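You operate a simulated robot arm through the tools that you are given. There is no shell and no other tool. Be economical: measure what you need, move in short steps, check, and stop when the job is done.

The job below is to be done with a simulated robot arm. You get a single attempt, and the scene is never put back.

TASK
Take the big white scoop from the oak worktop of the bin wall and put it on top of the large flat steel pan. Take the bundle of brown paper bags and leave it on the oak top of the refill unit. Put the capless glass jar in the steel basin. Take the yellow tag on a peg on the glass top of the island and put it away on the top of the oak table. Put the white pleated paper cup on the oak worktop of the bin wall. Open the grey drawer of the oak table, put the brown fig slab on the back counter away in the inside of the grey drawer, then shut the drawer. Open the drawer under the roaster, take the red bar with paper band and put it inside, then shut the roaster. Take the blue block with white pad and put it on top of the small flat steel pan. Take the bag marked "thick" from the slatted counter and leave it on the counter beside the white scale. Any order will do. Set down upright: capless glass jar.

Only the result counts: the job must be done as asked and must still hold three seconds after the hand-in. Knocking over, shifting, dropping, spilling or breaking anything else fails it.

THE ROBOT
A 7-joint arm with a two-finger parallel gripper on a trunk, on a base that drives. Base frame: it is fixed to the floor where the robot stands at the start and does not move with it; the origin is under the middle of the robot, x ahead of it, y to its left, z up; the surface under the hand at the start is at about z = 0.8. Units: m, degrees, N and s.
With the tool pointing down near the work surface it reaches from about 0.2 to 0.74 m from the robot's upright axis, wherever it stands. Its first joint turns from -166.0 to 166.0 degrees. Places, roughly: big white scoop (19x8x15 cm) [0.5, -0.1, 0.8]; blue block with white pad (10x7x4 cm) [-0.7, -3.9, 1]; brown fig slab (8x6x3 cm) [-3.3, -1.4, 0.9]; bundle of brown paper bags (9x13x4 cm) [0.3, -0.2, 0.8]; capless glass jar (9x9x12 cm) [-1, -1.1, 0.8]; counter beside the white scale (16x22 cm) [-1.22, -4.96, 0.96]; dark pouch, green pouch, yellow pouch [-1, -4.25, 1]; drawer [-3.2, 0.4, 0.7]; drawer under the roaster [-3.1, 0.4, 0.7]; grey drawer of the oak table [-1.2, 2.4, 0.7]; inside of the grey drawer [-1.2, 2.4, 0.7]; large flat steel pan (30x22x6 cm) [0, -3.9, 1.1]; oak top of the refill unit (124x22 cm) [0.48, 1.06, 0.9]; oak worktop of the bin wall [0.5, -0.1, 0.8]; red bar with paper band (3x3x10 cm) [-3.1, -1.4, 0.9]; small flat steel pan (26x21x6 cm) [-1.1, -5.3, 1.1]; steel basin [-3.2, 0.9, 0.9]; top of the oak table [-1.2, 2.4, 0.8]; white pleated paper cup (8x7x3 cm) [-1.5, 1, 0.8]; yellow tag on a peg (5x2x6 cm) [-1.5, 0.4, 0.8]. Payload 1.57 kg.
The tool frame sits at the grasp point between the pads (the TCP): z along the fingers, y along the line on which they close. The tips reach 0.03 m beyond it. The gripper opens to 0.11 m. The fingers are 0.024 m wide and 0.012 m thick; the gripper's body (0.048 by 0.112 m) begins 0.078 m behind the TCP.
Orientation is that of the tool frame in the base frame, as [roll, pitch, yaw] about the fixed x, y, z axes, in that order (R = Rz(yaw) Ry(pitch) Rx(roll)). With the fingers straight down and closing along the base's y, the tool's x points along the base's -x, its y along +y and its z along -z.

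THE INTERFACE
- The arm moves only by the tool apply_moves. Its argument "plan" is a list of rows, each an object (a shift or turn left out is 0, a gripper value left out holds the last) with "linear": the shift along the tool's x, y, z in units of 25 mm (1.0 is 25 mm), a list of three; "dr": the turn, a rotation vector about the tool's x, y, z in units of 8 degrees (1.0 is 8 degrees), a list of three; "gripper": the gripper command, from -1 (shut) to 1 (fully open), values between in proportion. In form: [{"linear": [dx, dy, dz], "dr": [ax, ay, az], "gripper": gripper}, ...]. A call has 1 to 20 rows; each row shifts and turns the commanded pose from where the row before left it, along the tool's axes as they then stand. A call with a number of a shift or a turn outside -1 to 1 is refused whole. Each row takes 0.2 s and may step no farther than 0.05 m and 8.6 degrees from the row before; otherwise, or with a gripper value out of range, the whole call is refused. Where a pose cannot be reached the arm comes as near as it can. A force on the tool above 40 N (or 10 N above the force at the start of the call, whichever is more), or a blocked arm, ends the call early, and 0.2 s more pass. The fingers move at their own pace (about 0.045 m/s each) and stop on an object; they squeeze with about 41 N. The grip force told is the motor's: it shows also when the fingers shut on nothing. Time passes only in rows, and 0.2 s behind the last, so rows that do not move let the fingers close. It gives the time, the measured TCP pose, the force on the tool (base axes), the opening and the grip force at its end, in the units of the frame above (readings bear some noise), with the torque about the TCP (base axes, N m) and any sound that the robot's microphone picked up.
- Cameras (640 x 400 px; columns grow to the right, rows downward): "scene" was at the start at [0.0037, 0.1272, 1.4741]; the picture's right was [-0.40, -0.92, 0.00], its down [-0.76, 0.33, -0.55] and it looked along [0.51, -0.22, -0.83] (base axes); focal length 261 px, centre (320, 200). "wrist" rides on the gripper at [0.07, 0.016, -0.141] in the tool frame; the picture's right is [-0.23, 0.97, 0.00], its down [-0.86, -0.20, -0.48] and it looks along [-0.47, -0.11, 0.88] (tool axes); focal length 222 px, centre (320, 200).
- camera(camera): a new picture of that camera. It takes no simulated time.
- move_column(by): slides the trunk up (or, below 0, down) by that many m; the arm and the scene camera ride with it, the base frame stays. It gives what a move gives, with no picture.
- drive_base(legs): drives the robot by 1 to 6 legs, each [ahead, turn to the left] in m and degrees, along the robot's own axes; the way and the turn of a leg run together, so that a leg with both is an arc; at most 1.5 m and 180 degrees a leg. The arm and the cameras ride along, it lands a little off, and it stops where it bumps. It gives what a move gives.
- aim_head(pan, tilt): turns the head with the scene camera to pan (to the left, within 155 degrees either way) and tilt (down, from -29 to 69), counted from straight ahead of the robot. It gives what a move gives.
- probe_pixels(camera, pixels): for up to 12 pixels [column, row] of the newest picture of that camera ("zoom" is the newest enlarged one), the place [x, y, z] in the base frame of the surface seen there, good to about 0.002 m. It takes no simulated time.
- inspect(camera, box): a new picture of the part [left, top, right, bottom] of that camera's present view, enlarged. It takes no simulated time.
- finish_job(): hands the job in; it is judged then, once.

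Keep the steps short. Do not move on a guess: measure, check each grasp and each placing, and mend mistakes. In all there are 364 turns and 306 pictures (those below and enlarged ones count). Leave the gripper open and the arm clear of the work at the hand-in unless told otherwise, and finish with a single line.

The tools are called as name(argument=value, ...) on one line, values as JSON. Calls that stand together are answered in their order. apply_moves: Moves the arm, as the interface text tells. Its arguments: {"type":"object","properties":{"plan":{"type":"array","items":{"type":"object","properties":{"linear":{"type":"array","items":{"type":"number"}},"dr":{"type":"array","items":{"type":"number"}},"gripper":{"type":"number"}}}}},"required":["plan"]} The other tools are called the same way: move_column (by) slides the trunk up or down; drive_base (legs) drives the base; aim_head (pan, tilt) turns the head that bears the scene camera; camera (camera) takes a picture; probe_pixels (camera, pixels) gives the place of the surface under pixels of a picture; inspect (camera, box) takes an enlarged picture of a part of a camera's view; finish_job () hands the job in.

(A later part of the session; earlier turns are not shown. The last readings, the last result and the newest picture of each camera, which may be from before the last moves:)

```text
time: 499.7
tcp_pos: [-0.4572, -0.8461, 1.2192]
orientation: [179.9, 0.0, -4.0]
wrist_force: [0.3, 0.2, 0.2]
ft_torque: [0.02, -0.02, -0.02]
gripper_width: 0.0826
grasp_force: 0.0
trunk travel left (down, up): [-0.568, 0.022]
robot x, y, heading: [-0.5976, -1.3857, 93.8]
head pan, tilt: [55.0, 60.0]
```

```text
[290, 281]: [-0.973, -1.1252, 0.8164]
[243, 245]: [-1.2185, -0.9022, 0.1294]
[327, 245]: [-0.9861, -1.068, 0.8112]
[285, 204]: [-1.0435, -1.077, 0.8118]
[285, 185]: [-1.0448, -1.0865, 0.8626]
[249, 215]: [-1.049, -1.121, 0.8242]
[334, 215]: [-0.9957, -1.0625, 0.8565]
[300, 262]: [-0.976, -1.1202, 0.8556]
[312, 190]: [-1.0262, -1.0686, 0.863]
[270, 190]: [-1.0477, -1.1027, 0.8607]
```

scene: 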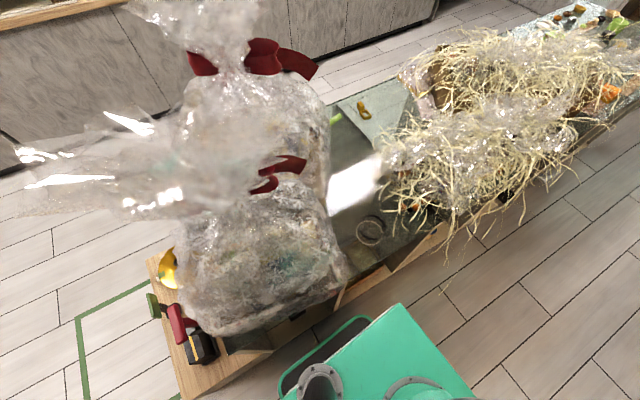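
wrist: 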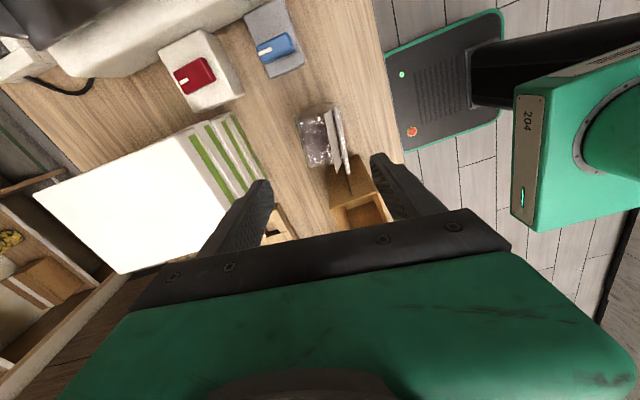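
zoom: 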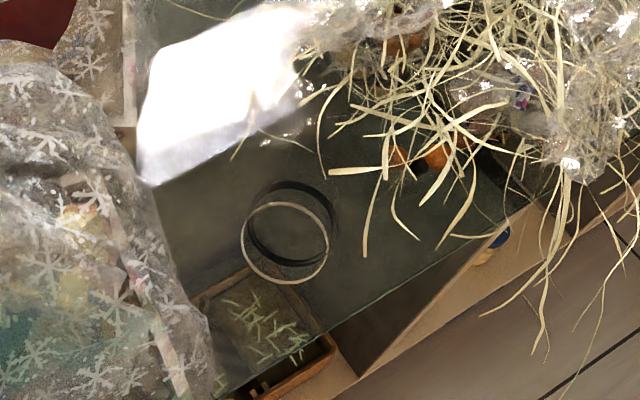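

The jar's base ring is centred near (-1.01,-1.098), between the wrapped bag and the raffia. I'll stand in the aisle facing ~150° so that the elbow stays over the aisle.

drive_base(legs=[[0, -60], [0.14, 0], [0, 115], [-0.08, 0]])

aim_head(pan=10, tilt=50)

camera(camera="scene")

camera(camera="wrist")

```text
time: 501.7
tcp_pos: [-0.2054, -0.9888, 1.22]
orientation: [179.9, 0.1, -33.9]
wrist_force: [-0.1, 0.1, -0.2]
ft_torque: [0.03, -0.02, -0.01]
gripper_width: 0.0823
grasp_force: 0.1
trunk travel left (down, up): [-0.568, 0.022]
robot x, y, heading: [-0.5943, -1.3843, 64.0]
head pan, tilt: [55.0, 60.0]
stopped in leg 1: the robot was blocked; the commanded pose is now the measured one
```

```text
time: 502.8
tcp_pos: [-0.2036, -0.9891, 1.2195]
orientation: [179.8, 0.1, -34.0]
wrist_force: [-0.8, 0.3, -0.3]
ft_torque: [0.01, 0.0, 0.03]
gripper_width: 0.0825
grasp_force: 0.0
trunk travel left (down, up): [-0.568, 0.022]
robot x, y, heading: [-0.6001, -1.385, 63.9]
head pan, tilt: [10.0, 50.0]
```

```text
149 pictures are left
```

scene: 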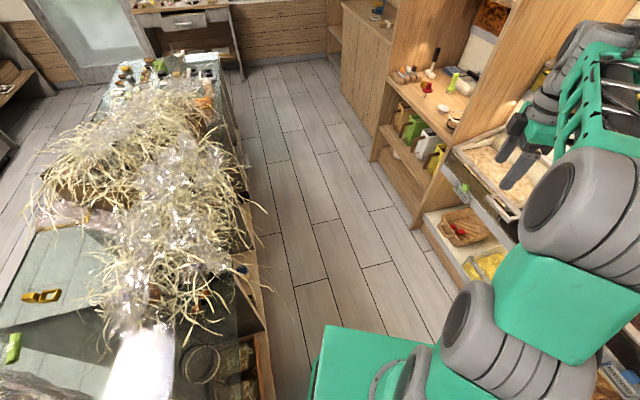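

```text
148 pictures are left
```

wrist: 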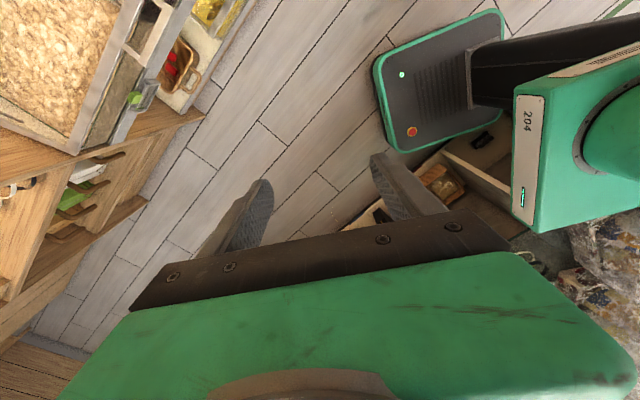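

drive_base(legs=[[0.15, 0], [0, 90], [-0.09, 0]])

camera(camera="scene")

camera(camera="wrist")

```text
time: 508.7
tcp_pos: [-0.8467, -0.8965, 1.2198]
orientation: [179.9, 0.0, 56.1]
wrist_force: [-0.2, -0.1, 0.3]
ft_torque: [0.02, 0.05, -0.01]
gripper_width: 0.0826
grasp_force: 0.0
trunk travel left (down, up): [-0.568, 0.022]
robot x, y, heading: [-0.4529, -1.2921, 153.8]
head pan, tilt: [10.0, 50.0]
```

```text
147 pictures are left
```

scene: 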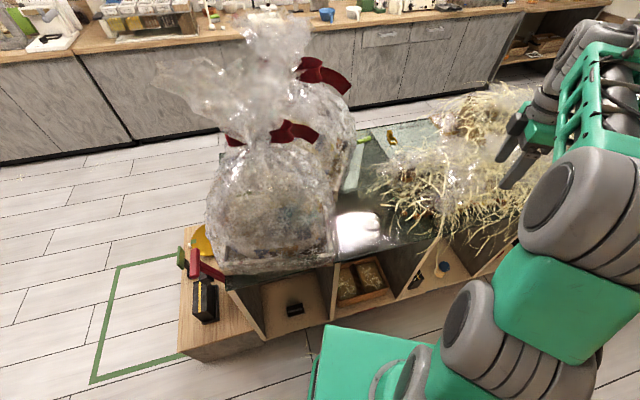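

```text
146 pictures are left
```

wrist: 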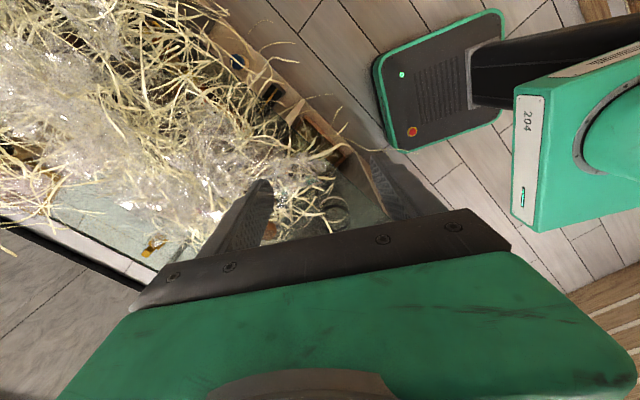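

Move the hand over the jar at this safe height, turning so the fingers close roughly along x.

apply_moves(plan=[{"dr": [0, 0, -1], "gripper": 1}, {"dr": [0, 0, -1]}, {"dr": [0, 0, -0.4]}, {"linear": [-0.95, -0.42, 0]}, {"linear": [-0.95, -0.42, 0]}, {"linear": [-0.95, -0.42, 0]}, {"linear": [-0.95, -0.42, 0]}, {"linear": [-0.95, -0.42, 0]}, {"linear": [-0.95, -0.42, 0]}, {"linear": [-0.95, -0.42, 0]}, {"linear": [-0.95, -0.42, 0]}, {"linear": [-0.95, -0.42, 0]}, {"linear": [-0.95, -0.42, 0]}, {}])

camera(camera="wrist")

camera(camera="scene")

```text
time: 511.7
tcp_pos: [-1.0057, -1.1008, 1.218]
orientation: [179.9, 0.1, 75.3]
wrist_force: [-0.5, 0.1, -0.8]
ft_torque: [0.02, 0.02, -0.03]
gripper_width: 0.1099
grasp_force: 0.1
trunk travel left (down, up): [-0.568, 0.022]
robot x, y, heading: [-0.4527, -1.2864, 153.7]
head pan, tilt: [10.0, 50.0]
```

```text
145 pictures are left
```

wrist: 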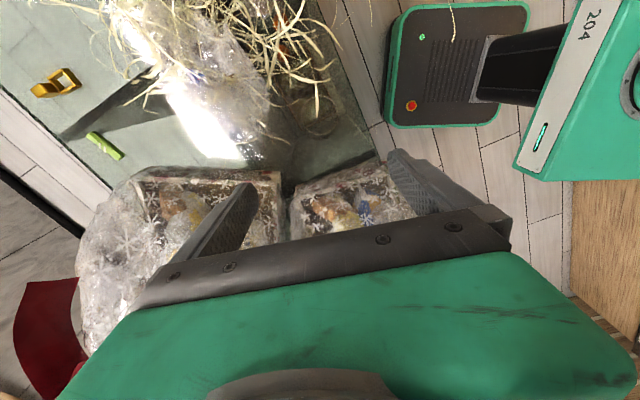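

```text
144 pictures are left
```

scene: 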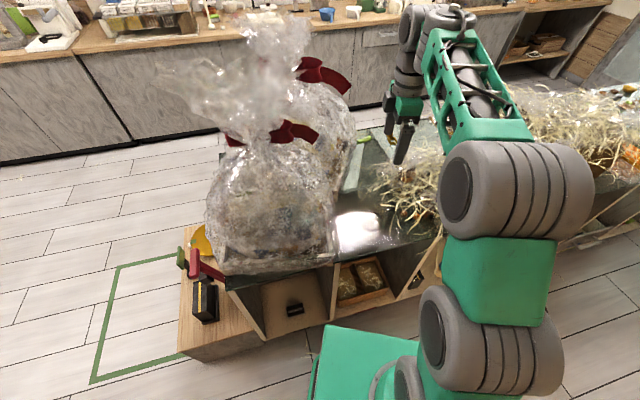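

inspect(camera="wrist", box=[240, 40, 400, 180])

inspect(camera="scene", box=[310, 130, 450, 270])

```text
2.86 times, centred on (320, 110) of wrist
```

zoom: 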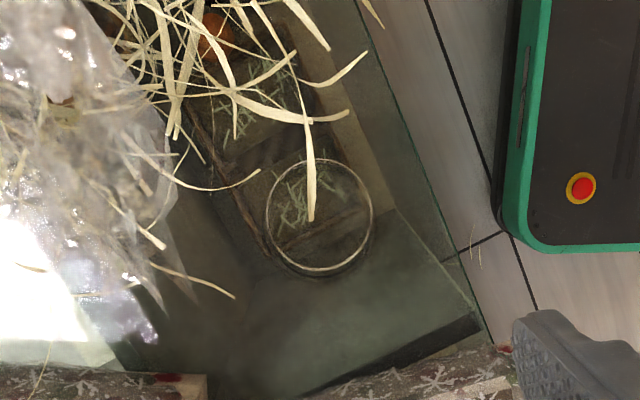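

```text
2.86 times, centred on (380, 200) of scene
```

zoom: 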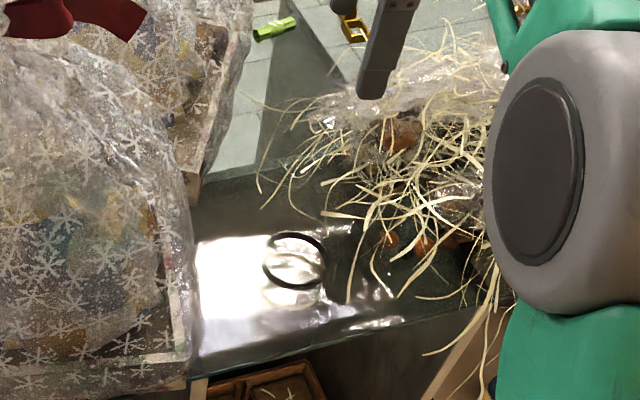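

probe_pixels(camera="wrist", pixels=[[320, 135], [302, 115], [338, 115], [320, 96]])

inspect(camera="wrist", box=[280, 70, 360, 150])

```text
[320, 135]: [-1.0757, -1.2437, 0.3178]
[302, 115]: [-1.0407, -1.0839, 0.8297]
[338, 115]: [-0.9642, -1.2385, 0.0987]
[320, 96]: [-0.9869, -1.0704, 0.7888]
```

```text
5.00 times, centred on (320, 110) of wrist
```

zoom: 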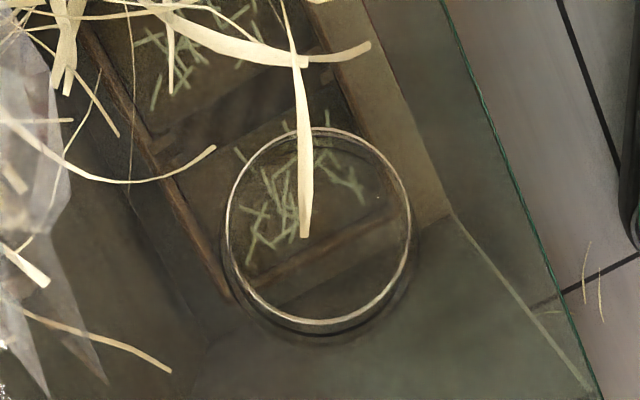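

probe_pixels(camera="zoom", pixels=[[305, 230], [303, 150], [300, 80], [340, 55], [232, 215], [318, 321], [405, 215], [318, 340], [235, 260], [180, 180], [140, 360]])

```text
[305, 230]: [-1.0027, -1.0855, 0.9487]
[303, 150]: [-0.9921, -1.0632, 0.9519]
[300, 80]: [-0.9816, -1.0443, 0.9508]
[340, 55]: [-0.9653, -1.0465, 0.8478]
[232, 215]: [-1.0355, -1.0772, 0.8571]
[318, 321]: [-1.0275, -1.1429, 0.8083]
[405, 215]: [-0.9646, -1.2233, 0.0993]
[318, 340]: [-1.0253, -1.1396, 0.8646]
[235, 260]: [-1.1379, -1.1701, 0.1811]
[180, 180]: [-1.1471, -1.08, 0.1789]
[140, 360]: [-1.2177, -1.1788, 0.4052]
```

A raffia strand hangs over the jar at z≈0.95, tip (-1.003,-1.086). I'd go down just south of it and slide the fingers north under it. Check the bag surfaces to the south first.

probe_pixels(camera="wrist", pixels=[[290, 190], [300, 200], [340, 180], [370, 170], [280, 175], [250, 172], [200, 172], [285, 225], [380, 190], [340, 205]])

probe_pixels(camera="scene", pixels=[[328, 220], [333, 250], [325, 190], [345, 160], [350, 130], [335, 180], [310, 170], [355, 175]])

```text
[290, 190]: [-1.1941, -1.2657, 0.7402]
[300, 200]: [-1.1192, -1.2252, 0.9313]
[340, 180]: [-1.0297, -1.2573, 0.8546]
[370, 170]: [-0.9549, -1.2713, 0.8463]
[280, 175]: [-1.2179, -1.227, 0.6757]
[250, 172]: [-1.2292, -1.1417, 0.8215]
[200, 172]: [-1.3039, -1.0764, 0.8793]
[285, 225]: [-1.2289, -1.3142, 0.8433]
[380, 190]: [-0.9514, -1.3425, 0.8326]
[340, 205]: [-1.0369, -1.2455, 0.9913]
```

```text
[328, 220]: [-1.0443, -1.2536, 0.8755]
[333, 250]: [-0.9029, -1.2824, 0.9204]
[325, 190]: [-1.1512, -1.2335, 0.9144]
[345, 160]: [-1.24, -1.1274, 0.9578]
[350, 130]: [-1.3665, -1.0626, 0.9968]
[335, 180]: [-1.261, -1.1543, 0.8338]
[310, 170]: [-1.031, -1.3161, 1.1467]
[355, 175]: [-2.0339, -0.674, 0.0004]
```

Bag surfaces are at y≤-1.225, fine. Shift 4.5 cm south and start descending with the arm (elbow stays high).

apply_moves(plan=[{"linear": [-0.9, 0, 0]}, {"linear": [-0.9, 0, 0]}, {"linear": [0, 0, 1]}, {"linear": [0, 0, 1]}, {"linear": [0, 0, 1]}, {"linear": [0, 0, 1]}, {"linear": [0, 0, 1]}, {"linear": [0, 0, 1]}, {}])

camera(camera="scene")

camera(camera="wrist")

```text
time: 513.7
tcp_pos: [-1.0173, -1.1447, 1.07]
orientation: [179.8, 0.2, 75.3]
wrist_force: [-0.3, 0.0, 0.2]
ft_torque: [-0.02, -0.01, -0.01]
gripper_width: 0.1102
grasp_force: 0.0
trunk travel left (down, up): [-0.568, 0.022]
robot x, y, heading: [-0.4479, -1.2861, 154.1]
head pan, tilt: [10.0, 50.0]
```

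```text
140 pictures are left
```

scene: 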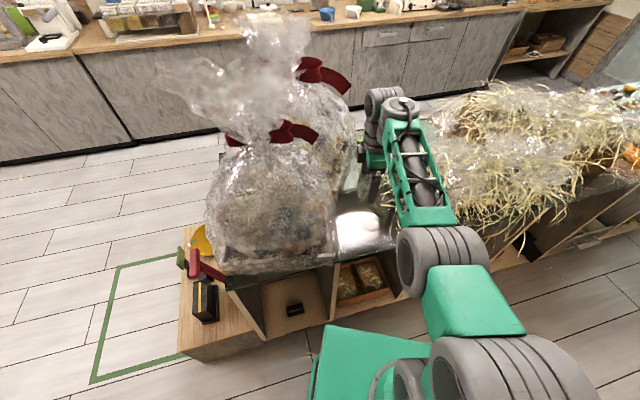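

```text
139 pictures are left
```

wrist: 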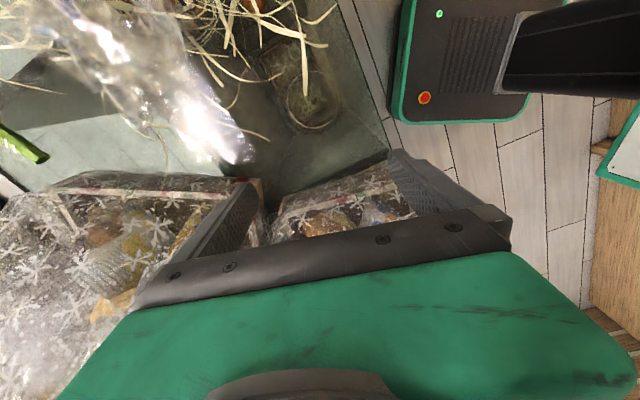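

probe_pixels(camera="scene", pixels=[[410, 255], [405, 240], [425, 205], [395, 130], [440, 150], [445, 250], [455, 190], [480, 180], [400, 200]])

```text
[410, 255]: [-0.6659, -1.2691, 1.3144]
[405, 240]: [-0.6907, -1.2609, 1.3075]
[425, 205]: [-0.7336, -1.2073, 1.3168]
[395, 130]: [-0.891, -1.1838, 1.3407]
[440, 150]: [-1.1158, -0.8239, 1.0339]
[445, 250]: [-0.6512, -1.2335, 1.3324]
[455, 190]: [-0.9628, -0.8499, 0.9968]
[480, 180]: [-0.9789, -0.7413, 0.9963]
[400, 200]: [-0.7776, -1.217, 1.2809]
```

The forearm (z≈1.3, y≈-1.2) is clear of raffia and bags. Continue down to z≈0.97, then check.

apply_moves(plan=[{"linear": [0, 0, 1]}, {"linear": [0, 0, 1]}, {"linear": [0, 0, 1]}, {"linear": [0, 0, 1]}, {}])

inspect(camera="wrist", box=[200, 20, 440, 220])

```text
time: 514.9
tcp_pos: [-1.018, -1.1437, 0.9697]
orientation: [180.0, 0.1, 75.3]
wrist_force: [-0.4, 0.0, 0.5]
ft_torque: [0.0, -0.03, -0.01]
gripper_width: 0.1101
grasp_force: 0.2
trunk travel left (down, up): [-0.568, 0.022]
robot x, y, heading: [-0.4481, -1.2887, 153.7]
head pan, tilt: [10.0, 50.0]
```

```text
2.00 times, centred on (320, 120) of wrist
```

zoom: 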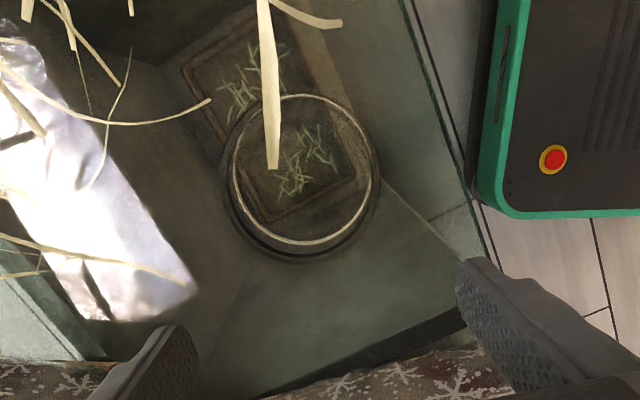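

Descend to z 0.889, then slide 4.4 cm north so the jar comes between the fingers.

apply_moves(plan=[{"linear": [0, 0, 1]}, {"linear": [0, 0, 1]}, {"linear": [0, 0, 1]}, {"linear": [0, 0, 0.22]}, {}])

camera(camera="wrist")

```text
time: 516.1
tcp_pos: [-1.0182, -1.1447, 0.8891]
orientation: [179.9, 0.1, 75.3]
wrist_force: [0.9, -0.8, -1.1]
ft_torque: [-0.03, 0.02, 0.01]
gripper_width: 0.1101
grasp_force: 0.1
trunk travel left (down, up): [-0.568, 0.022]
robot x, y, heading: [-0.4507, -1.2869, 153.9]
head pan, tilt: [10.0, 50.0]
```

```text
137 pictures are left
```

wrist: 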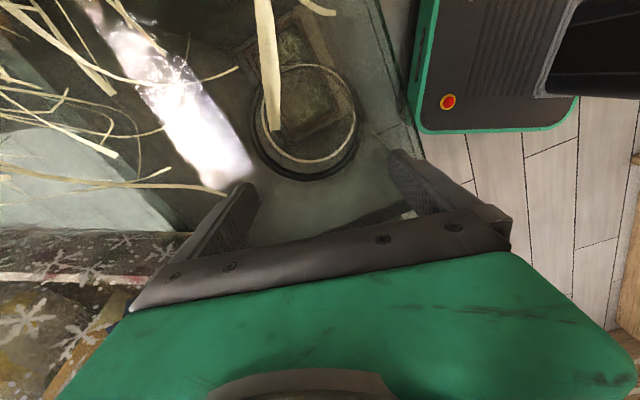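

apply_moves(plan=[{"linear": [0.6, 0, 0]}, {"linear": [0.6, 0, 0]}, {"linear": [0.5, 0, 0]}, {}])

camera(camera="wrist")

```text
time: 517.1
tcp_pos: [-1.0075, -1.1025, 0.8896]
orientation: [179.8, 0.1, 75.3]
wrist_force: [-0.1, -0.4, -1.1]
ft_torque: [0.04, -0.02, 0.01]
gripper_width: 0.1099
grasp_force: 0.0
trunk travel left (down, up): [-0.568, 0.022]
robot x, y, heading: [-0.4465, -1.2903, 154.0]
head pan, tilt: [10.0, 50.0]
```

```text
136 pictures are left
```

wrist: 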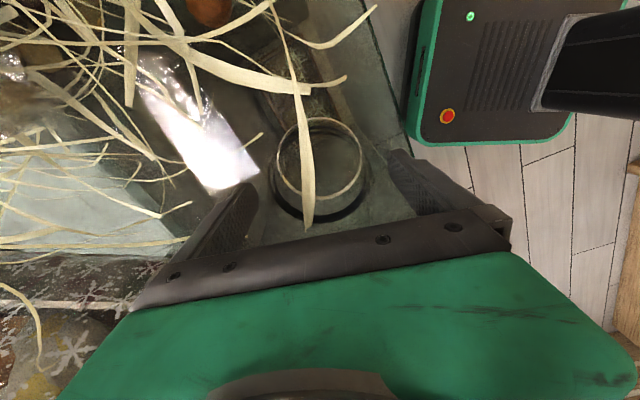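

The jar is between the fingers and nothing was touched. Close.

apply_moves(plan=[{"gripper": -1}, {"gripper": -1}, {"gripper": -1}, {}])

apply_moves(plan=[{"linear": [0, 0, -0.3]}, {"linear": [-0.5, 0, 0]}, {"linear": [-0.6, 0, 0]}, {"linear": [-0.6, 0, 0]}, {"linear": [-0.3, 0, 0]}, {}])

camera(camera="wrist")

```text
time: 518.1
tcp_pos: [-1.0071, -1.1026, 0.8897]
orientation: [179.8, 0.1, 75.4]
wrist_force: [-0.2, 0.2, 0.6]
ft_torque: [-0.02, 0.01, -0.03]
gripper_width: 0.0799
grasp_force: 33.6
trunk travel left (down, up): [-0.568, 0.022]
robot x, y, heading: [-0.4535, -1.2894, 153.9]
head pan, tilt: [10.0, 50.0]
```

```text
time: 519.5
tcp_pos: [-1.0197, -1.1518, 0.8961]
orientation: [179.8, 0.1, 75.3]
wrist_force: [-0.3, -0.2, -3.1]
ft_torque: [0.02, 0.02, -0.01]
gripper_width: 0.0797
grasp_force: 40.6
trunk travel left (down, up): [-0.568, 0.022]
robot x, y, heading: [-0.4485, -1.2902, 153.9]
head pan, tilt: [10.0, 50.0]
```

```text
135 pictures are left
```

wrist: 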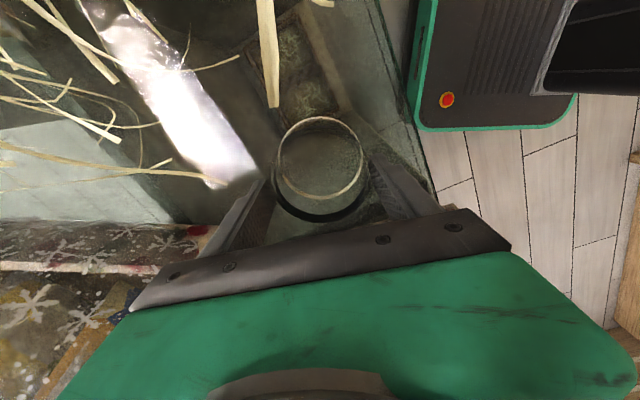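

Jar held and clear of the strand. Lift straight up to z≈1.22.

apply_moves(plan=[{"linear": [0, 0, -1]}, {"linear": [0, 0, -1]}, {"linear": [0, 0, -1]}, {"linear": [0, 0, -1]}, {"linear": [0, 0, -1]}, {"linear": [0, 0, -1]}, {"linear": [0, 0, -1]}, {"linear": [0, 0, -1]}, {"linear": [0, 0, -1]}, {"linear": [0, 0, -1]}, {"linear": [0, 0, -1]}, {"linear": [0, 0, -1]}, {}])

camera(camera="scene")

```text
time: 522.3
tcp_pos: [-1.0215, -1.152, 1.198]
orientation: [179.7, 0.1, 75.3]
wrist_force: [0.9, -0.9, -1.7]
ft_torque: [0.03, -0.01, -0.03]
gripper_width: 0.0797
grasp_force: 41.0
trunk travel left (down, up): [-0.568, 0.022]
robot x, y, heading: [-0.4473, -1.2864, 153.6]
head pan, tilt: [10.0, 50.0]
```

```text
134 pictures are left
```

scene: 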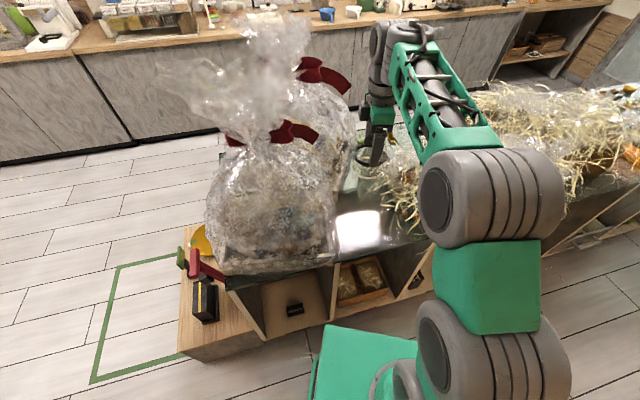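

Retract the arm along +x to bring the jar over the aisle, then drive around the island's south end.

apply_moves(plan=[{"linear": [0.26, 0.96, 0]}, {"linear": [0.26, 0.96, 0]}, {"linear": [0.26, 0.96, 0]}, {"linear": [0.26, 0.96, 0]}, {"linear": [0.26, 0.96, 0]}, {"linear": [0.26, 0.96, 0]}, {"linear": [0.26, 0.96, 0]}, {"linear": [0.26, 0.96, 0]}, {}])

drive_base(legs=[[-0.12, 0], [0, 117], [1.0, 0], [0, -90]])

camera(camera="wrist")

```text
time: 524.3
tcp_pos: [-0.8225, -1.1508, 1.1991]
orientation: [179.9, 0.0, 75.3]
wrist_force: [-0.2, -0.3, -1.8]
ft_torque: [0.0, 0.01, -0.01]
gripper_width: 0.0797
grasp_force: 41.4
trunk travel left (down, up): [-0.568, 0.022]
robot x, y, heading: [-0.4486, -1.2897, 153.9]
head pan, tilt: [10.0, 50.0]
```

```text
time: 539.0
tcp_pos: [-0.6851, -2.4065, 1.1975]
orientation: [180.0, 0.1, 106.1]
wrist_force: [0.4, 0.4, -2.0]
ft_torque: [-0.02, -0.01, 0.01]
gripper_width: 0.0796
grasp_force: 40.9
trunk travel left (down, up): [-0.568, 0.022]
robot x, y, heading: [-0.2983, -2.3341, -175.3]
head pan, tilt: [10.0, 50.0]
```

```text
133 pictures are left
```

wrist: 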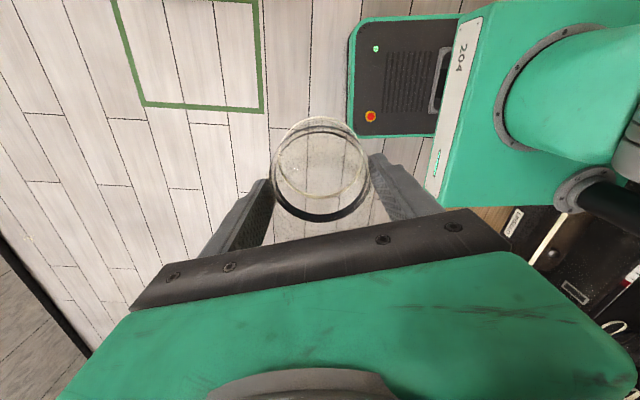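

drive_base(legs=[[0, -4.7], [1.5, 0], [0.5, 0], [0, -90], [1.5, 0], [1.4, 0]])

aim_head(pan=70, tilt=35)

camera(camera="scene")

```text
time: 566.7
tcp_pos: [-2.2012, 0.9264, 1.1983]
orientation: [179.8, 0.1, 7.6]
wrist_force: [-0.9, -0.1, -1.0]
ft_torque: [-0.04, 0.02, 0.0]
gripper_width: 0.0794
grasp_force: 41.2
trunk travel left (down, up): [-0.568, 0.022]
robot x, y, heading: [-2.1884, 0.5296, 86.0]
head pan, tilt: [10.0, 50.0]
```

```text
time: 568.0
tcp_pos: [-2.2012, 0.926, 1.1989]
orientation: [179.7, 0.1, 7.6]
wrist_force: [-0.4, -0.9, -1.6]
ft_torque: [0.0, 0.0, 0.01]
gripper_width: 0.0795
grasp_force: 41.3
trunk travel left (down, up): [-0.568, 0.022]
robot x, y, heading: [-2.1882, 0.5272, 86.1]
head pan, tilt: [70.0, 35.0]
```

```text
132 pictures are left
```

scene: 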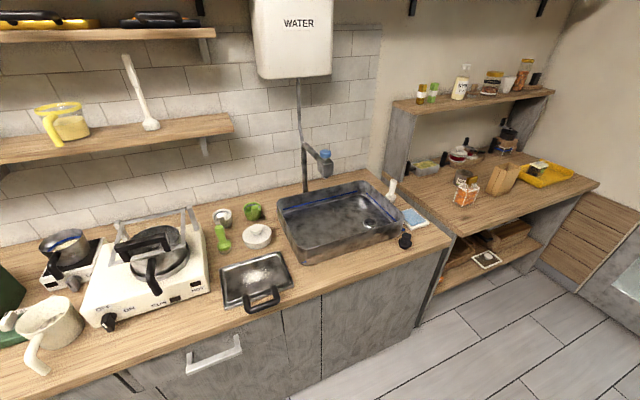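

inspect(camera="scene", box=[200, 130, 440, 280])

probe_pixels(camera="scene", pixels=[[300, 255], [400, 230], [283, 205], [365, 185], [350, 220], [370, 215], [320, 160], [335, 235], [320, 225], [345, 205], [405, 240], [330, 178]])

```text
2.67 times, centred on (320, 205) of scene
```

zoom: 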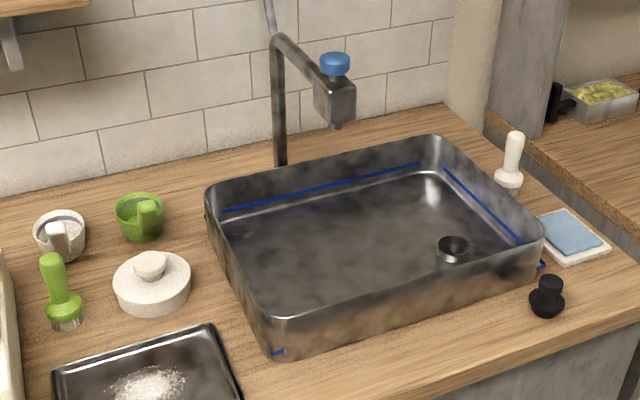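

```text
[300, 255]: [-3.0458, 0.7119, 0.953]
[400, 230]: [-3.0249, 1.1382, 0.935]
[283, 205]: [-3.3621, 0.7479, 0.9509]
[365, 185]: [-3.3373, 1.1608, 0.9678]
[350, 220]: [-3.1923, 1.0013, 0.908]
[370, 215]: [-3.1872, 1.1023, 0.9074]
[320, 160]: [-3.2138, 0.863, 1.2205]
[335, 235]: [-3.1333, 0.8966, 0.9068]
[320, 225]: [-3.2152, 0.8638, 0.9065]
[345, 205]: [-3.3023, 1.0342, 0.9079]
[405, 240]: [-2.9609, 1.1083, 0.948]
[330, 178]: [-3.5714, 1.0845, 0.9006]
```

Basin: floor z 0.907, rim ≈0.97, faucet head at (-3.21,0.86). I'll put the jar at about (-3.12,1.0). Drive to face it.

drive_base(legs=[[0.46, 0], [0, 94], [0.42, 0]])

aim_head(pan=0, tilt=45)

camera(camera="scene")

```text
time: 577.0
tcp_pos: [-2.9759, 0.9436, 1.1968]
orientation: [179.7, 0.1, 101.8]
wrist_force: [0.0, 0.8, -2.1]
ft_torque: [-0.02, -0.04, 0.02]
gripper_width: 0.0793
grasp_force: 41.2
trunk travel left (down, up): [-0.568, 0.022]
robot x, y, heading: [-2.5844, 0.9842, -179.4]
head pan, tilt: [70.0, 35.0]
```

```text
time: 578.4
tcp_pos: [-2.9768, 0.9418, 1.1989]
orientation: [179.8, 0.0, 101.8]
wrist_force: [0.4, 0.7, -1.6]
ft_torque: [0.01, -0.02, 0.0]
gripper_width: 0.0795
grasp_force: 41.0
trunk travel left (down, up): [-0.568, 0.022]
robot x, y, heading: [-2.5792, 0.9825, -179.6]
head pan, tilt: [0.0, 45.0]
```

```text
130 pictures are left
```

scene: 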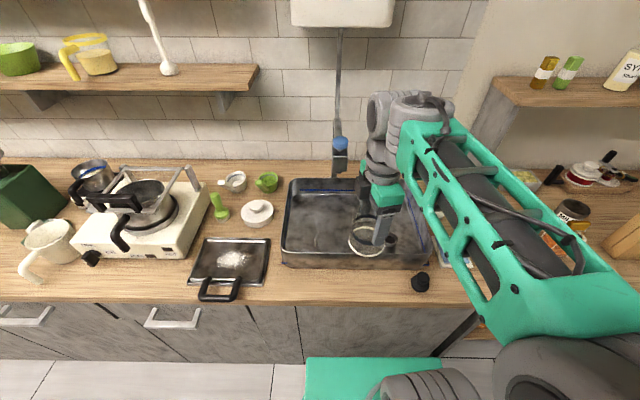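

apply_moves(plan=[{"linear": [0.9, -0.3, 0]}, {"linear": [0.9, -0.6, 0]}, {"linear": [0.6, -0.85, 0]}, {"linear": [0.5, -0.85, 0]}, {"linear": [0.3, -0.9, 0]}, {"linear": [0.24, -0.9, 0]}, {"linear": [0, -0.7, 0]}, {}])

camera(camera="scene")

camera(camera="wrist")

```text
time: 580.2
tcp_pos: [-3.1181, 1.002, 1.1963]
orientation: [179.8, 0.1, 101.9]
wrist_force: [1.0, -0.7, -1.8]
ft_torque: [0.03, -0.02, -0.02]
gripper_width: 0.0795
grasp_force: 40.6
trunk travel left (down, up): [-0.568, 0.022]
robot x, y, heading: [-2.5802, 0.987, -179.6]
head pan, tilt: [0.0, 45.0]
```

```text
129 pictures are left
```

scene: 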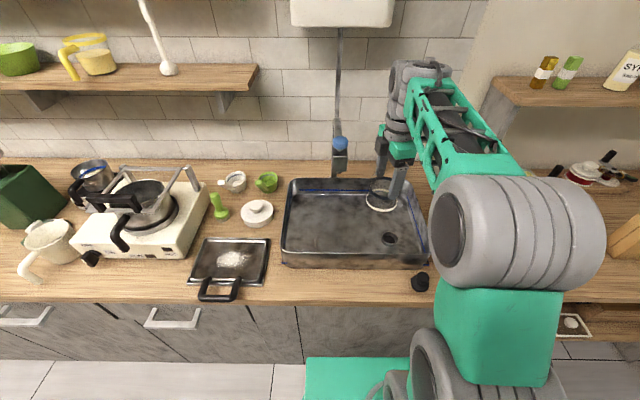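

```text
128 pictures are left
```

wrist: 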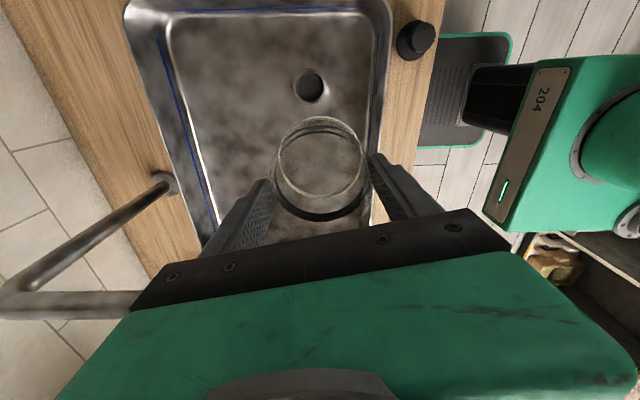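

probe_pixels(camera="wrist", pixels=[[295, 72], [325, 72], [310, 102], [250, 150], [372, 110], [385, 60], [220, 180], [60, 255]])

```text
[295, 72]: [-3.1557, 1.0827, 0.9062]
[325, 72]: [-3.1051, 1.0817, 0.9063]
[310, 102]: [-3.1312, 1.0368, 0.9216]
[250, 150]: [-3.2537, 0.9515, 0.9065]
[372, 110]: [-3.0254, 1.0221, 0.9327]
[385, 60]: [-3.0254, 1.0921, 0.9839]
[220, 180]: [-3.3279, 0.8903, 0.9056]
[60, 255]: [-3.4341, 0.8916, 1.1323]
```

The drain is at (-3.13,1.065). Shift to (-3.105,0.968), then lower.

apply_moves(plan=[{"linear": [-0.7, 0.12, 0]}, {"linear": [-0.74, 0.12, 0]}, {"linear": [0, 0, 1]}, {"linear": [0, 0, 1]}, {"linear": [0, 0, 1]}, {"linear": [0, 0, 1]}, {"linear": [0, 0, 1]}, {"linear": [0, 0, 1]}, {}])

camera(camera="scene")

camera(camera="wrist")

```text
time: 582.2
tcp_pos: [-3.1048, 0.9665, 1.0457]
orientation: [179.9, 0.1, 101.8]
wrist_force: [0.0, -0.2, -2.5]
ft_torque: [0.04, 0.03, -0.02]
gripper_width: 0.0796
grasp_force: 41.1
trunk travel left (down, up): [-0.568, 0.022]
robot x, y, heading: [-2.5816, 0.9891, -179.4]
head pan, tilt: [0.0, 45.0]
```

```text
127 pictures are left
```

scene: 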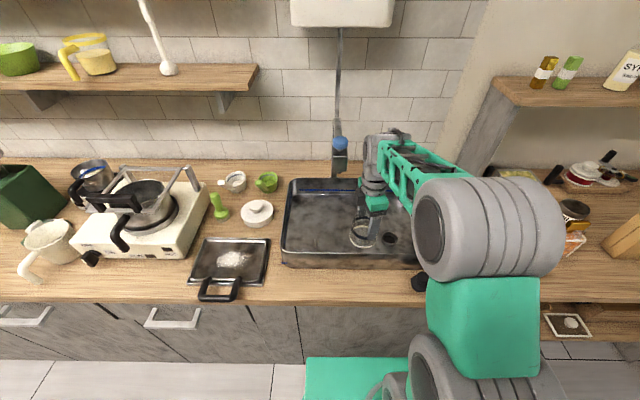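

```text
126 pictures are left
```

wrist: 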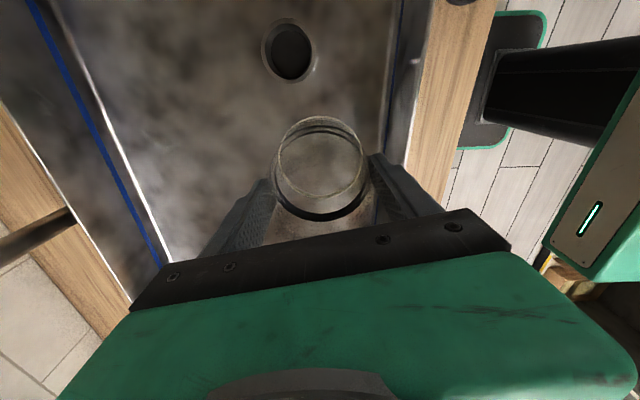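

apply_moves(plan=[{"linear": [0, 0, 0.7]}, {"linear": [0, 0, 0.6]}, {}])

apply_moves(plan=[{"linear": [0, 0, 0.12]}, {}])

apply_moves(plan=[{"linear": [0, 0, 0.1]}, {}])

```text
time: 583.0
tcp_pos: [-3.1027, 0.967, 1.0136]
orientation: [179.8, 0.1, 101.8]
wrist_force: [-0.4, -0.7, -3.3]
ft_torque: [0.0, 0.04, 0.02]
gripper_width: 0.0796
grasp_force: 40.9
trunk travel left (down, up): [-0.568, 0.022]
robot x, y, heading: [-2.5836, 0.9891, -179.6]
head pan, tilt: [0.0, 45.0]
```

```text
time: 583.6
tcp_pos: [-3.1035, 0.9664, 1.0117]
orientation: [179.8, 0.1, 101.8]
wrist_force: [-0.3, 0.9, -2.0]
ft_torque: [0.01, 0.0, 0.04]
gripper_width: 0.0796
grasp_force: 40.9
trunk travel left (down, up): [-0.568, 0.022]
robot x, y, heading: [-2.585, 0.9868, -179.7]
head pan, tilt: [0.0, 45.0]
```

```text
time: 584.2
tcp_pos: [-3.1044, 0.9668, 1.0086]
orientation: [179.8, 0.0, 101.8]
wrist_force: [0.5, 0.0, -1.8]
ft_torque: [0.02, 0.02, -0.02]
gripper_width: 0.0793
grasp_force: 41.1
trunk travel left (down, up): [-0.568, 0.022]
robot x, y, heading: [-2.5848, 0.9869, -179.4]
head pan, tilt: [0.0, 45.0]
```

apply_moves(plan=[{"linear": [0, 0, 0.1]}, {}])

apply_moves(plan=[{"linear": [0, 0, 0.1]}, {}])

```text
time: 584.8
tcp_pos: [-3.1042, 0.9671, 1.0065]
orientation: [179.9, 0.1, 101.8]
wrist_force: [0.0, 0.2, -2.0]
ft_torque: [-0.01, 0.03, -0.02]
gripper_width: 0.0796
grasp_force: 41.0
trunk travel left (down, up): [-0.568, 0.022]
robot x, y, heading: [-2.5833, 0.9896, -179.5]
head pan, tilt: [0.0, 45.0]
```

```text
time: 585.4
tcp_pos: [-3.1041, 0.9661, 1.0036]
orientation: [179.8, 0.1, 101.8]
wrist_force: [0.6, 0.3, -1.7]
ft_torque: [0.02, -0.02, -0.01]
gripper_width: 0.0795
grasp_force: 40.6
trunk travel left (down, up): [-0.568, 0.022]
robot x, y, heading: [-2.5826, 0.9822, -179.6]
head pan, tilt: [0.0, 45.0]
```

apply_moves(plan=[{"linear": [0, 0, 0.12]}, {}])

apply_moves(plan=[{"linear": [0, 0, 0.12]}, {}])

inspect(camera="scene", box=[320, 180, 420, 280])

```text
time: 586.0
tcp_pos: [-3.1046, 0.9668, 1.0013]
orientation: [179.8, 0.1, 101.7]
wrist_force: [0.2, -0.4, -2.0]
ft_torque: [0.0, -0.01, -0.01]
gripper_width: 0.0794
grasp_force: 40.8
trunk travel left (down, up): [-0.568, 0.022]
robot x, y, heading: [-2.5833, 0.9867, -179.4]
head pan, tilt: [0.0, 45.0]
```

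```text
time: 586.6
tcp_pos: [-3.1047, 0.9666, 0.9982]
orientation: [179.9, 0.1, 101.8]
wrist_force: [0.5, 1.4, 4.6]
ft_torque: [0.0, 0.16, -0.06]
gripper_width: 0.0793
grasp_force: 40.7
trunk travel left (down, up): [-0.568, 0.022]
robot x, y, heading: [-2.5804, 0.9885, -179.6]
head pan, tilt: [0.0, 45.0]
```

```text
4.00 times, centred on (370, 230) of scene
```

zoom: 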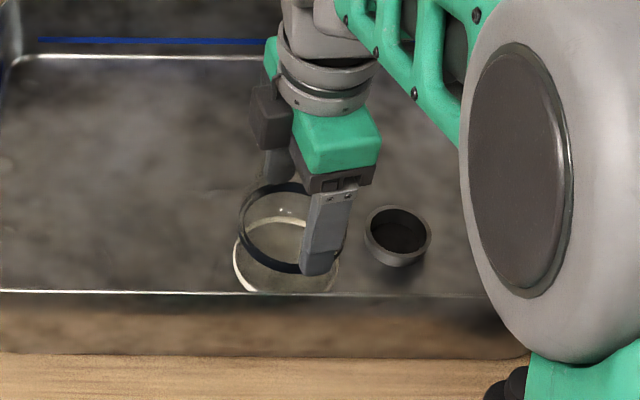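

Contact. Release gently and rise.

apply_moves(plan=[{"gripper": 0.72}, {"gripper": 0.72}, {"gripper": 0.72}, {"linear": [0, 0, -1]}, {"linear": [0, 0, -1]}, {"linear": [0, 0, -1]}, {"linear": [0, 0, -1]}, {"linear": [0, 0, -1]}, {"linear": [0, 0, -1]}, {"linear": [0, 0, -1]}, {"linear": [0, 0, -1]}, {}])

camera(camera="scene")

inspect(camera="wrist", box=[220, 40, 420, 220])

```text
time: 589.2
tcp_pos: [-3.1056, 0.9663, 1.198]
orientation: [179.9, 0.1, 101.8]
wrist_force: [-0.7, -0.2, 0.1]
ft_torque: [-0.03, 0.02, -0.01]
gripper_width: 0.0947
grasp_force: 0.0
trunk travel left (down, up): [-0.568, 0.022]
robot x, y, heading: [-2.5828, 0.9838, -179.3]
head pan, tilt: [0.0, 45.0]
```

```text
124 pictures are left
```

scene: 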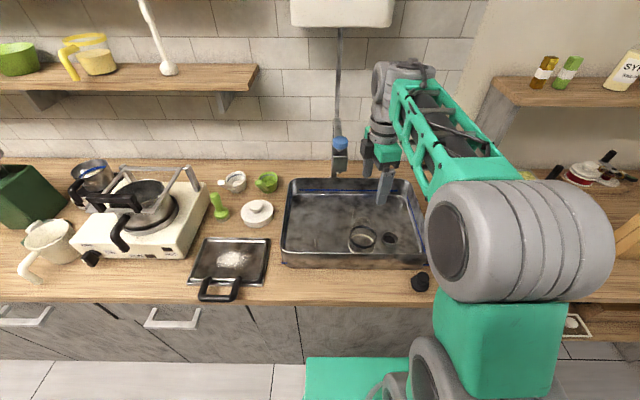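

```text
2.22 times, centred on (320, 130) of wrist
```

zoom: 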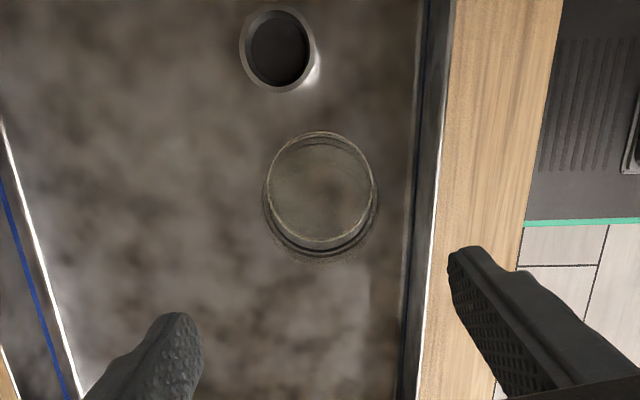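

The jar stands upright in the basin. Now the roaster drawer: look at its handle to my left.

aim_head(pan=35, tilt=45)

camera(camera="scene")

```text
time: 590.2
tcp_pos: [-3.1046, 0.9655, 1.1968]
orientation: [179.9, 0.1, 101.9]
wrist_force: [0.1, 0.1, 0.3]
ft_torque: [0.01, -0.04, 0.0]
gripper_width: 0.0946
grasp_force: 0.1
trunk travel left (down, up): [-0.568, 0.022]
robot x, y, heading: [-2.5836, 0.9871, -179.5]
head pan, tilt: [35.0, 45.0]
```

```text
122 pictures are left
```

scene: 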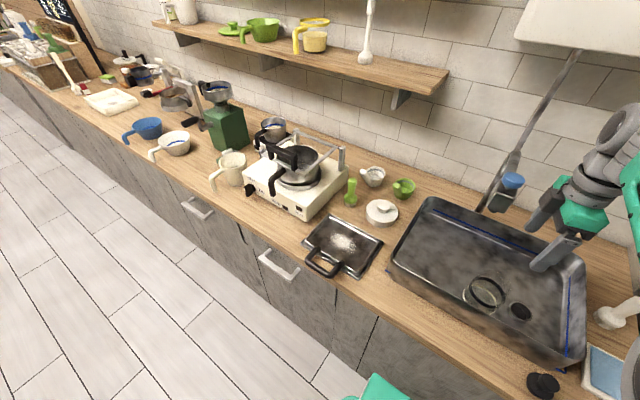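

inspect(camera="scene", box=[170, 170, 330, 310])

probe_pixels(camera="scene", pixels=[[279, 267], [262, 256], [295, 277], [197, 210], [270, 240], [265, 235], [285, 255], [280, 300], [240, 270], [295, 175], [145, 90]])

```text
2.86 times, centred on (250, 240) of scene
```

zoom: 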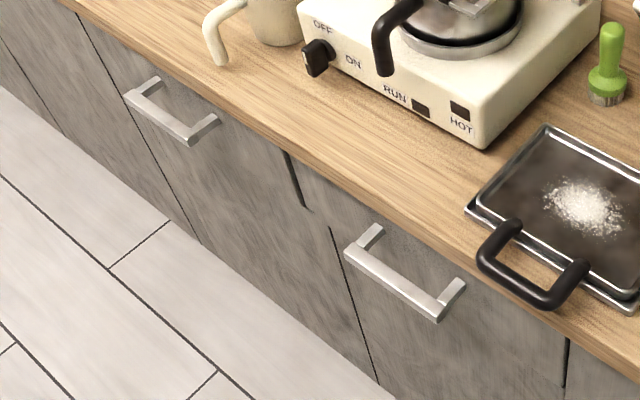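

```text
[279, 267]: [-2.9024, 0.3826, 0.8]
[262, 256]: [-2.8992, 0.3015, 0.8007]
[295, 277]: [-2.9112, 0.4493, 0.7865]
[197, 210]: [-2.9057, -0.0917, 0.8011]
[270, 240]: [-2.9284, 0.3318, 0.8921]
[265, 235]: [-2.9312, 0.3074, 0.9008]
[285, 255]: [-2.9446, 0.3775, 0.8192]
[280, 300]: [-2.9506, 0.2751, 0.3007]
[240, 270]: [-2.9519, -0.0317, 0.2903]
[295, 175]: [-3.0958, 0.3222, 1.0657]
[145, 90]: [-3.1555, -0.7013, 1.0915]
```

The drawer bar is at x≈-2.905, y 0.30–0.45, z≈0.795; counter edge x=-2.928. I'll replicate the earlier drawer approach: base at (-2.30,0.23) facing the counter.

drive_base(legs=[[-0.28, 0], [0, 90], [0.76, 0], [0, -90]])

move_column(by=-0.352)

```text
time: 603.5
tcp_pos: [-2.8009, 0.2132, 1.1972]
orientation: [179.8, 0.1, 103.2]
wrist_force: [-0.7, -0.3, 0.3]
ft_torque: [0.01, -0.04, -0.01]
gripper_width: 0.0945
grasp_force: 0.0
trunk travel left (down, up): [-0.568, 0.022]
robot x, y, heading: [-2.274, 0.244, -178.0]
head pan, tilt: [35.0, 45.0]
```

```text
time: 606.9
tcp_pos: [-2.7996, 0.2135, 0.8466]
orientation: [179.9, 0.1, 103.2]
wrist_force: [0.6, 0.0, -0.9]
ft_torque: [0.02, -0.01, -0.02]
gripper_width: 0.0949
grasp_force: 0.0
trunk travel left (down, up): [-0.216, 0.374]
robot x, y, heading: [-2.2736, 0.2463, -178.3]
head pan, tilt: [35.0, 45.0]
```

apply_moves(plan=[{"linear": [0, 0, -1], "gripper": -0.18}, {"linear": [0, 0, -1]}, {"linear": [0, 0, -1]}, {"linear": [0, 0, -1]}, {"linear": [0, 0, -1]}, {"linear": [0, 0, -0.6]}, {"linear": [1, -0.13, 0]}, {"linear": [1, -0.13, 0]}, {"linear": [1, -0.13, 0]}, {"linear": [1, -0.13, 0]}, {"linear": [1, -0.13, 0]}, {"linear": [1, -0.13, 0]}, {"linear": [1, -0.13, 0]}, {"dr": [0, 0, 0.72]}, {"dr": [0, 0, 0.72]}, {}])

apply_moves(plan=[{"dr": [1, 0, 0]}, {"dr": [1, 0, 0]}, {"dr": [1, 0, 0]}, {"dr": [0.5, 0, 0]}, {}])

camera(camera="wrist")

camera(camera="scene")

```text
time: 610.3
tcp_pos: [-2.8589, 0.3781, 0.9817]
orientation: [179.8, 0.1, 91.6]
wrist_force: [0.3, 0.1, -0.3]
ft_torque: [-0.01, -0.02, 0.0]
gripper_width: 0.0449
grasp_force: 0.1
out of reach, approached as far as the arm can: row 13
trunk travel left (down, up): [-0.216, 0.374]
robot x, y, heading: [-2.2762, 0.2458, -178.2]
head pan, tilt: [35.0, 45.0]
```

```text
time: 611.5
tcp_pos: [-2.8609, 0.3786, 0.9828]
orientation: [-152.3, 0.2, 91.6]
wrist_force: [0.3, 0.3, 0.8]
ft_torque: [0.02, 0.02, 0.01]
gripper_width: 0.0451
grasp_force: 0.0
trunk travel left (down, up): [-0.216, 0.374]
robot x, y, heading: [-2.2784, 0.2429, -178.3]
head pan, tilt: [35.0, 45.0]
```

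```text
120 pictures are left
```

wrist: 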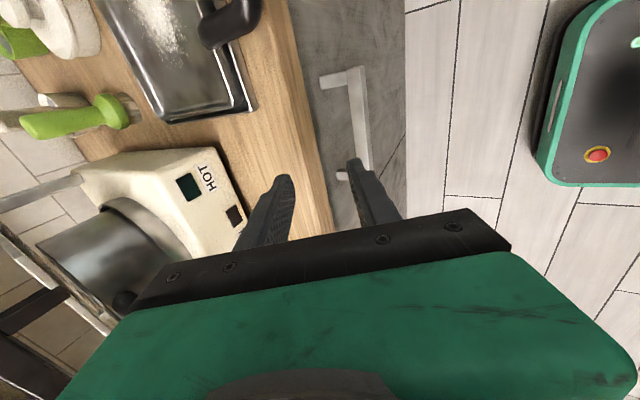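

```text
119 pictures are left
```

scene: 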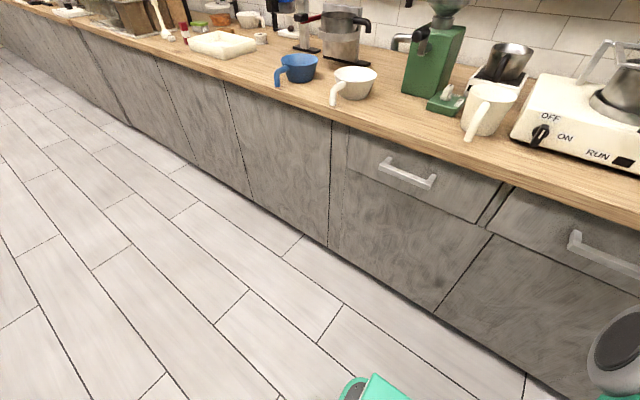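

Tilt of 28° reached. Measure the bar precisely.

inspect(camera="wrist", box=[290, 50, 410, 190])

probe_pixels(camera="wrist", pixels=[[352, 90], [358, 90], [364, 90], [355, 130], [362, 130], [369, 130], [320, 80], [300, 80], [312, 120], [335, 120], [365, 155]])

```text
2.86 times, centred on (350, 120) of wrist
```

zoom: 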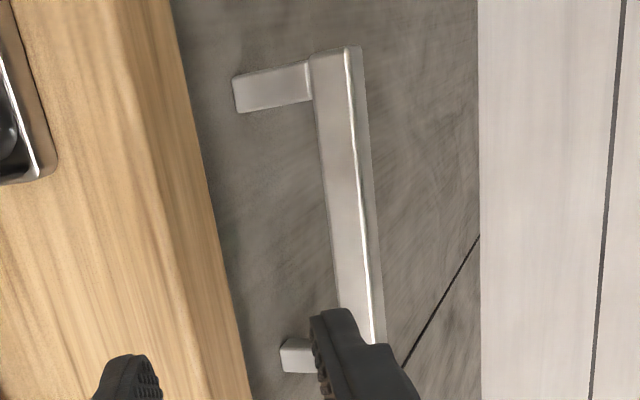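

```text
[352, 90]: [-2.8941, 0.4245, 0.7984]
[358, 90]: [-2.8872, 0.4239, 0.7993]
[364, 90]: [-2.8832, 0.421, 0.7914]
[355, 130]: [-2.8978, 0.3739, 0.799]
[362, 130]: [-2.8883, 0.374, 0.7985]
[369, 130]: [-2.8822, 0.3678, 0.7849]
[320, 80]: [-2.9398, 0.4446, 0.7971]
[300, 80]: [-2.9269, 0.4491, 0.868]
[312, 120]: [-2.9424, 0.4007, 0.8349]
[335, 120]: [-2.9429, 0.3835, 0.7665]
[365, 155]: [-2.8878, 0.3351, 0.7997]
```

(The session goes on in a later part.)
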